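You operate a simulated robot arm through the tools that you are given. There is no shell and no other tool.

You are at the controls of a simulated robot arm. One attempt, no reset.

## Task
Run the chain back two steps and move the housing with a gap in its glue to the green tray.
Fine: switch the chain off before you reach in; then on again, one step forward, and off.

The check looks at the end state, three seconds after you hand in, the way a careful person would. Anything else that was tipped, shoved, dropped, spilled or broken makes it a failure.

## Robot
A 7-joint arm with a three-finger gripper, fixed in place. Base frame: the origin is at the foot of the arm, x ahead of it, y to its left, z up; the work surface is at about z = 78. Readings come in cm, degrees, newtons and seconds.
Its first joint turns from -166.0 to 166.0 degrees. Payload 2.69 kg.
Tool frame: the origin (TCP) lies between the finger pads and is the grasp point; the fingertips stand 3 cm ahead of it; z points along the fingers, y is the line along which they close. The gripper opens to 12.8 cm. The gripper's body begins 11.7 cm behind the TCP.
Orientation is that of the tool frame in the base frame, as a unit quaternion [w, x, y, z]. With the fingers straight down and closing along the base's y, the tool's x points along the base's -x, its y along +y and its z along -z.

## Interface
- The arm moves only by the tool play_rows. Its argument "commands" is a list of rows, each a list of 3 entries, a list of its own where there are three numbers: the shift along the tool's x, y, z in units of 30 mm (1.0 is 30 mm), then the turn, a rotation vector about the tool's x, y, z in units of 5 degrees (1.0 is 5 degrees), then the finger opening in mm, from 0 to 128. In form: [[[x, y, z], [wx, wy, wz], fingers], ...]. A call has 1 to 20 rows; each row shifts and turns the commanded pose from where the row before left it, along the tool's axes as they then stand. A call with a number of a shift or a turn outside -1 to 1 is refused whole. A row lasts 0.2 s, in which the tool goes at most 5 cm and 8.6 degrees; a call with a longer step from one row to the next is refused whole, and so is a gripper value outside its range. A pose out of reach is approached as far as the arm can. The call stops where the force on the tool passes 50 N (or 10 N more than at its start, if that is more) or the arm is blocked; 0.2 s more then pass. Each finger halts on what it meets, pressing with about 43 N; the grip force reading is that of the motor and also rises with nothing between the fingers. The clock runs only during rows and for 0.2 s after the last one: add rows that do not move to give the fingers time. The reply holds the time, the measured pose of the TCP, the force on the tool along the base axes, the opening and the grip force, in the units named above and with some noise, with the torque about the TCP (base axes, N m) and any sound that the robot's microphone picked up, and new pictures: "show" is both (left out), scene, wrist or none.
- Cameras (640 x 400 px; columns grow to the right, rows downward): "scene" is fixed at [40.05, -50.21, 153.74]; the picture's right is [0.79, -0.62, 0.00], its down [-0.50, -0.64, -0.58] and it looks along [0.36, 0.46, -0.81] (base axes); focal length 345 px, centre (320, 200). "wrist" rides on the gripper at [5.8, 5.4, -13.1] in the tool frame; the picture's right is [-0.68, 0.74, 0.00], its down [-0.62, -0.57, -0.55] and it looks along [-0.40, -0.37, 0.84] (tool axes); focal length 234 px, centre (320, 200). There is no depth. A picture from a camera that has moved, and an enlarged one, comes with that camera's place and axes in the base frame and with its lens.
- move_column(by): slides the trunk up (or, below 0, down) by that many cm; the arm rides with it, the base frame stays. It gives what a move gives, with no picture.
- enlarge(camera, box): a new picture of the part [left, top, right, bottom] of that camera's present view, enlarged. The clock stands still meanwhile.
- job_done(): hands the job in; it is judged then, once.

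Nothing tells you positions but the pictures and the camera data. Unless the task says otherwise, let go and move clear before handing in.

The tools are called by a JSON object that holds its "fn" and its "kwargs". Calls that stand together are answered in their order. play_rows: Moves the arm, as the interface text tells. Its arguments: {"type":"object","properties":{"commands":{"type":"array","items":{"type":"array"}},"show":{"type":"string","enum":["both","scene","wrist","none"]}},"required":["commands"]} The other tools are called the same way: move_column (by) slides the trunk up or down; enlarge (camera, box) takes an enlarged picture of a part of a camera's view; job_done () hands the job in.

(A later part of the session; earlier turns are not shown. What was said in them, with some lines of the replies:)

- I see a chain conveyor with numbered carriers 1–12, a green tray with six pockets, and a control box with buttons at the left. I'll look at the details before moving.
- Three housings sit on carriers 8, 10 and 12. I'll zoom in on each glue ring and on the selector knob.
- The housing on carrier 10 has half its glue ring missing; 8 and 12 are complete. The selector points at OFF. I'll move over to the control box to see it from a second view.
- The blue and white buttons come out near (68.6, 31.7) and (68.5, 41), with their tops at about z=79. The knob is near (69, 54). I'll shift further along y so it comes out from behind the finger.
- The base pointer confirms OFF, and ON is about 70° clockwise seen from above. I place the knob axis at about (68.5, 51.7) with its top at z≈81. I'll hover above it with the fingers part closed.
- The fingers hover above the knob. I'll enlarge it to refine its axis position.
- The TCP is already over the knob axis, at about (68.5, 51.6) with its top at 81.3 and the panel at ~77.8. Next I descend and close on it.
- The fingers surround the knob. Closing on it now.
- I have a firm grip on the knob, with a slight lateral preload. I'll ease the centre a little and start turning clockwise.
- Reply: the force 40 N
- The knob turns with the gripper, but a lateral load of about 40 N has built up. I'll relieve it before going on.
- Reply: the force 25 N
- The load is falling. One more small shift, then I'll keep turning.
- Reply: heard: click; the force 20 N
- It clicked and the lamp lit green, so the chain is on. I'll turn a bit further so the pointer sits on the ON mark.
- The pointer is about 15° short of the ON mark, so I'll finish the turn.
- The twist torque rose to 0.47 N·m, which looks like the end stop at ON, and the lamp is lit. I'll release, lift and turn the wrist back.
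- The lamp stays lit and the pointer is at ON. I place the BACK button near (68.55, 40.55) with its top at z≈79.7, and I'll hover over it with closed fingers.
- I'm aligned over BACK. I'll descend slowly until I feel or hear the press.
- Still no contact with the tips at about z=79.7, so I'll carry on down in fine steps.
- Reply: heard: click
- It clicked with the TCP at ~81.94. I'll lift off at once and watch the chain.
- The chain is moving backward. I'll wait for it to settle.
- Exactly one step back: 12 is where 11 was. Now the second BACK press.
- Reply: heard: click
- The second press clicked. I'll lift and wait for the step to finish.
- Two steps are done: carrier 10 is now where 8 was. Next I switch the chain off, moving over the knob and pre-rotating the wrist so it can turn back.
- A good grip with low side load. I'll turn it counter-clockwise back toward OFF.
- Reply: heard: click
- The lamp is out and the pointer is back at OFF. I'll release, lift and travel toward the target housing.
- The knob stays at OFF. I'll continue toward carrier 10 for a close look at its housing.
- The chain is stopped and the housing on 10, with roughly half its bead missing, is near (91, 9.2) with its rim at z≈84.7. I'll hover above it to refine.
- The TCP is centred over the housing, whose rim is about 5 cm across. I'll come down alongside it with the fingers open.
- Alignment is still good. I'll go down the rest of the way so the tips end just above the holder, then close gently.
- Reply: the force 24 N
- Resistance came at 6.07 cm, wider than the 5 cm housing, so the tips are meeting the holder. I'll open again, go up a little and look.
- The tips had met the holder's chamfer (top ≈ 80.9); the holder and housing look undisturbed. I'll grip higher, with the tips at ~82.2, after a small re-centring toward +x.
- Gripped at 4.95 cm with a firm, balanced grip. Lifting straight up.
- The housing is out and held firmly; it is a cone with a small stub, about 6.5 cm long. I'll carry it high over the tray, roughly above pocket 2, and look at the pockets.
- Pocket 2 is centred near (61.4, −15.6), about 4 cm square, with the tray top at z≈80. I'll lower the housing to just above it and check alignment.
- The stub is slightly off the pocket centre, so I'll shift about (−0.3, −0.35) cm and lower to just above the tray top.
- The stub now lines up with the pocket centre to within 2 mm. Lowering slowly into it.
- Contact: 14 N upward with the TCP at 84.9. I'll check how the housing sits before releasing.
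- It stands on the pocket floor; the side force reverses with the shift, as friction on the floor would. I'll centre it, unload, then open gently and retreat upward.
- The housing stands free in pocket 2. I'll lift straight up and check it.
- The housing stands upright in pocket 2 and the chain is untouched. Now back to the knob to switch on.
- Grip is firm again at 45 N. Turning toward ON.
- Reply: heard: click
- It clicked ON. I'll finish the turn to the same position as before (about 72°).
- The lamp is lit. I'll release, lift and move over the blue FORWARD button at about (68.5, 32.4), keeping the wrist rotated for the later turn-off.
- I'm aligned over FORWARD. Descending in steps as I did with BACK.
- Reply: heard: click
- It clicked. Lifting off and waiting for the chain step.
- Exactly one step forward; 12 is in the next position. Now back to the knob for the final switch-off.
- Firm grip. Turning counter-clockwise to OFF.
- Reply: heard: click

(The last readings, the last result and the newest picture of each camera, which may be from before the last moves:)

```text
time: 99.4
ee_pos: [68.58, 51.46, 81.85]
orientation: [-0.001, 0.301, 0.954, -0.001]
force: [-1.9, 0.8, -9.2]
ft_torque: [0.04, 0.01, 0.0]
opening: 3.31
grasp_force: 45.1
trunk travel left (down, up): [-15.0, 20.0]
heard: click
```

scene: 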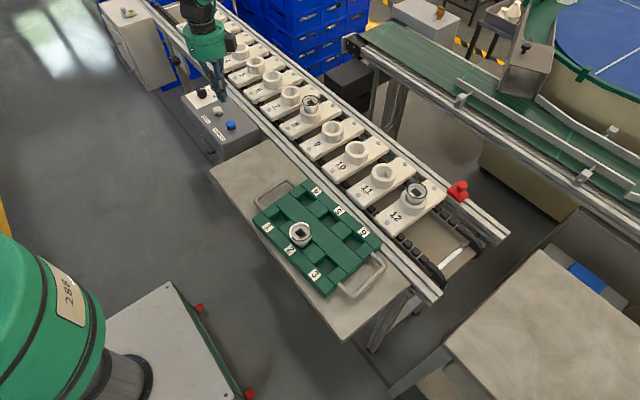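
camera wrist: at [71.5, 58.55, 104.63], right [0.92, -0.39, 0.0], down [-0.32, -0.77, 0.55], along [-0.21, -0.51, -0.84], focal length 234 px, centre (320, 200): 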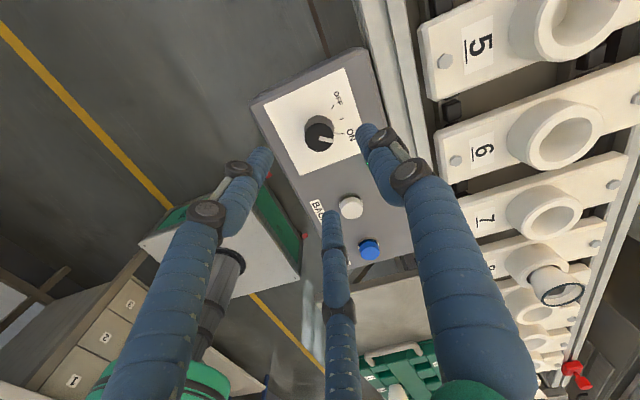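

{"fn": "play_rows", "kwargs": {"commands": [[[0, 0, 0.02], [0, 0, -1], 15], [[0, 0, 0], [0, 0, -1], 15], [[0, 0, 0], [0, 0, -1], 15], [[0, 0, 0], [0, 0, -1], 15], [[0, 0, 0], [0, 0, -1], 15], [[0, 0, 0], [0, 0, -1], 15], [[0, 0, 0], [0, 0, -1], 15], [[0, 0, 0], [0, 0, 0], 15]], "show": "none"}}

{"fn": "enlarge", "kwargs": {"camera": "scene", "box": [184, 75, 232, 105]}}

```text
time: 101.2
ee_pos: [68.49, 51.47, 81.76]
orientation: [0.001, 0.001, 1.0, -0.001]
force: [-1.7, -7.7, -9.1]
ft_torque: [-0.17, 0.01, -0.34]
opening: 3.3
grasp_force: 44.8
trunk travel left (down, up): [-15.0, 20.0]
```

```text
13.33 times, centred on (208, 90) of scene
camera zoom: at [40.05, -50.21, 153.74], right [0.79, -0.62, 0.0], down [-0.5, -0.64, -0.58], along [0.36, 0.46, -0.81], focal length 4597 px, centre (1813, 1667)
```

zoom: 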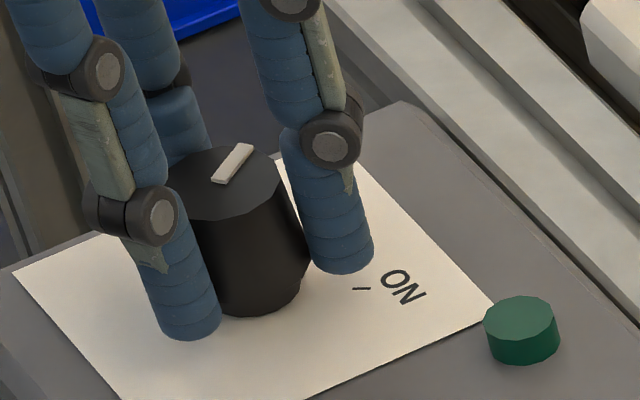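

The lamp is out and the knob is at its OFF stop. I'll release, lift and move clear.

{"fn": "play_rows", "kwargs": {"commands": [[[0, 0, 0.03], [0, 0, 0.3], 25], [[0, 0, 0], [0, 0, 0], 50], [[0, 0, 0], [0, 0, 0], 70], [[0, 0, 0], [0, 0, 0], 70], [[0, 0, -0.5], [0, 0, 0], 70], [[0, 0, -0.95], [0, 0, 0], 70], [[0, 0, -0.95], [0, 0, 0], 70], [[0, 0, -0.95], [0, 0, 0], 70], [[0, 0, -0.95], [0, 0, 0], 70], [[0, 0, -0.95], [0, 0, 0], 70], [[0, 0, -0.95], [0, 0, 0], 70], [[0, 0, -0.95], [0, 0, 0], 70], [[0.8, 0, 0], [0, 0, 0], 70], [[0.8, 0, 0], [0, 0, 0], 70], [[0.8, 0, 0], [0, 0, 0], 70], [[0.8, 0, 0], [0, 0, 0], 70], [[0, 0, 0], [0, 0, 0], 70]]}}

{"fn": "enlarge", "kwargs": {"camera": "scene", "box": [180, 70, 260, 120]}}

{"fn": "enlarge", "kwargs": {"camera": "scene", "box": [230, 90, 490, 310]}}

{"fn": "enlarge", "kwargs": {"camera": "scene", "box": [262, 195, 342, 255]}}

```text
time: 104.8
ee_pos: [58.71, 51.86, 103.3]
orientation: [0.001, 0.015, 1.0, 0.0]
force: [-1.0, 0.0, 0.3]
ft_torque: [0.02, -0.03, -0.02]
opening: 7.0
grasp_force: 0.1
trunk travel left (down, up): [-15.0, 20.0]
camera wrist: at [52.96, 57.29, 116.29], right [0.7, 0.72, 0.0], down [0.6, -0.58, 0.55], along [0.39, -0.38, -0.84], focal length 234 px, centre (320, 200)
```

scene: 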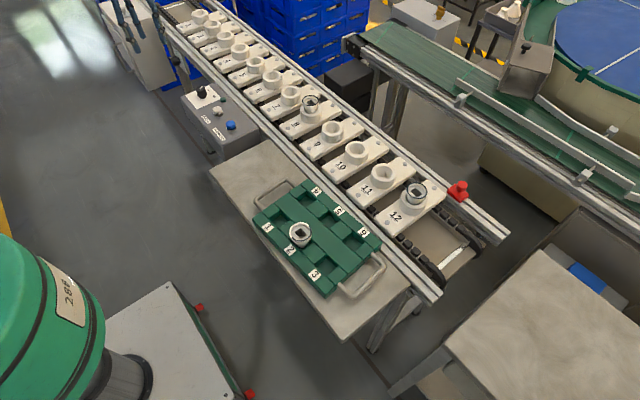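
wrist: 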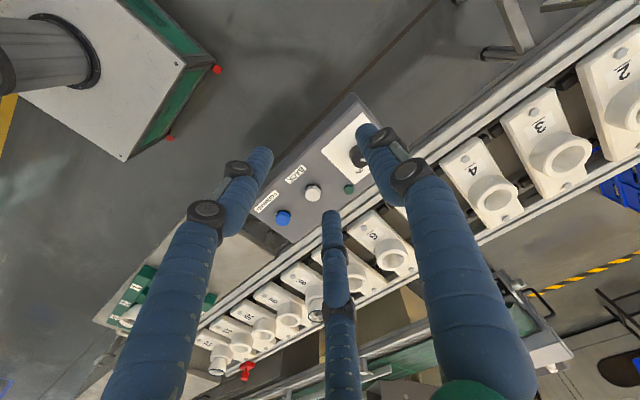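

```text
8.00 times, centred on (220, 95) of scene
camera zoom: at [40.05, -50.21, 153.74], right [0.79, -0.62, 0.0], down [-0.5, -0.64, -0.58], along [0.36, 0.46, -0.81], focal length 2758 px, centre (1120, 1040)
```

zoom: 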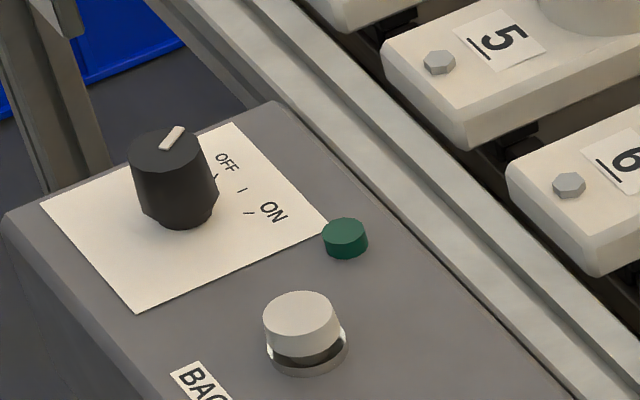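

```text
1.82 times, centred on (360, 200) of scene
camera zoom: at [40.05, -50.21, 153.74], right [0.79, -0.62, 0.0], down [-0.5, -0.64, -0.58], along [0.36, 0.46, -0.81], focal length 627 px, centre (247, 200)
```

zoom: 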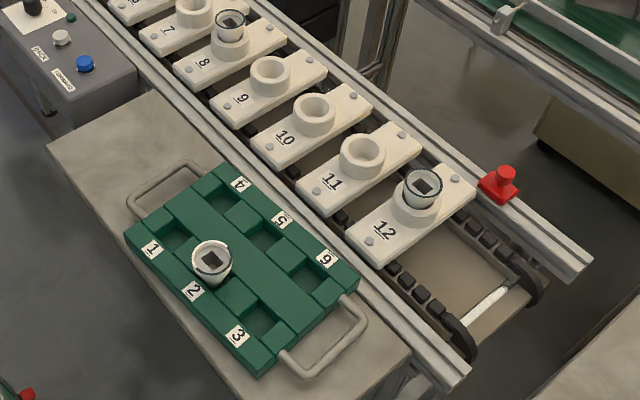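

```text
6.67 times, centred on (302, 225) of scene
camera zoom: at [40.05, -50.21, 153.74], right [0.79, -0.62, 0.0], down [-0.5, -0.64, -0.58], along [0.36, 0.46, -0.81], focal length 2299 px, centre (440, 33)
```

zoom: 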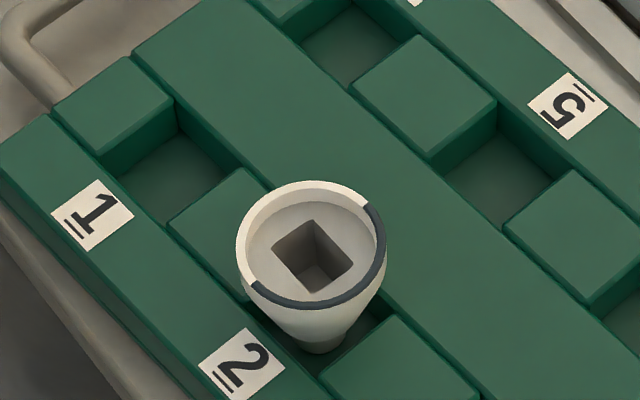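

The end state looks right:
- The knob is at OFF with the lamp dark.
- The chain is net one step back.
- The gapped housing stands upright in pocket 2 of the green tray.
- The housings on 8 and 12 still stand in their holders.
- The gripper is empty and clear.

I'm handing the job in.

{"fn": "job_done", "kwargs": {}}

```text
The job is handed in.
```

I ran the chain back two steps and moved the housing with the gap in its glue, from carrier 10, to pocket 2 of the green tray. It stands upright there. I can't tell from here whether the check passed.

- **Chain:** I switched it off before reaching in. Afterwards I switched it on, ran it one step forward and switched it off again. The knob points at OFF and the lamp is dark.
- **Other housings:** The ones on carriers 8 and 12 are still upright in their holders.
- **Contact with the holder:** On the first try at gripping the housing, the fingertips met the edge of carrier 10's holder, with about 22 N on the arm. I opened, went up and gripped higher. The holder and housing looked undisturbed afterwards.

The gripper is empty and clear of everything.
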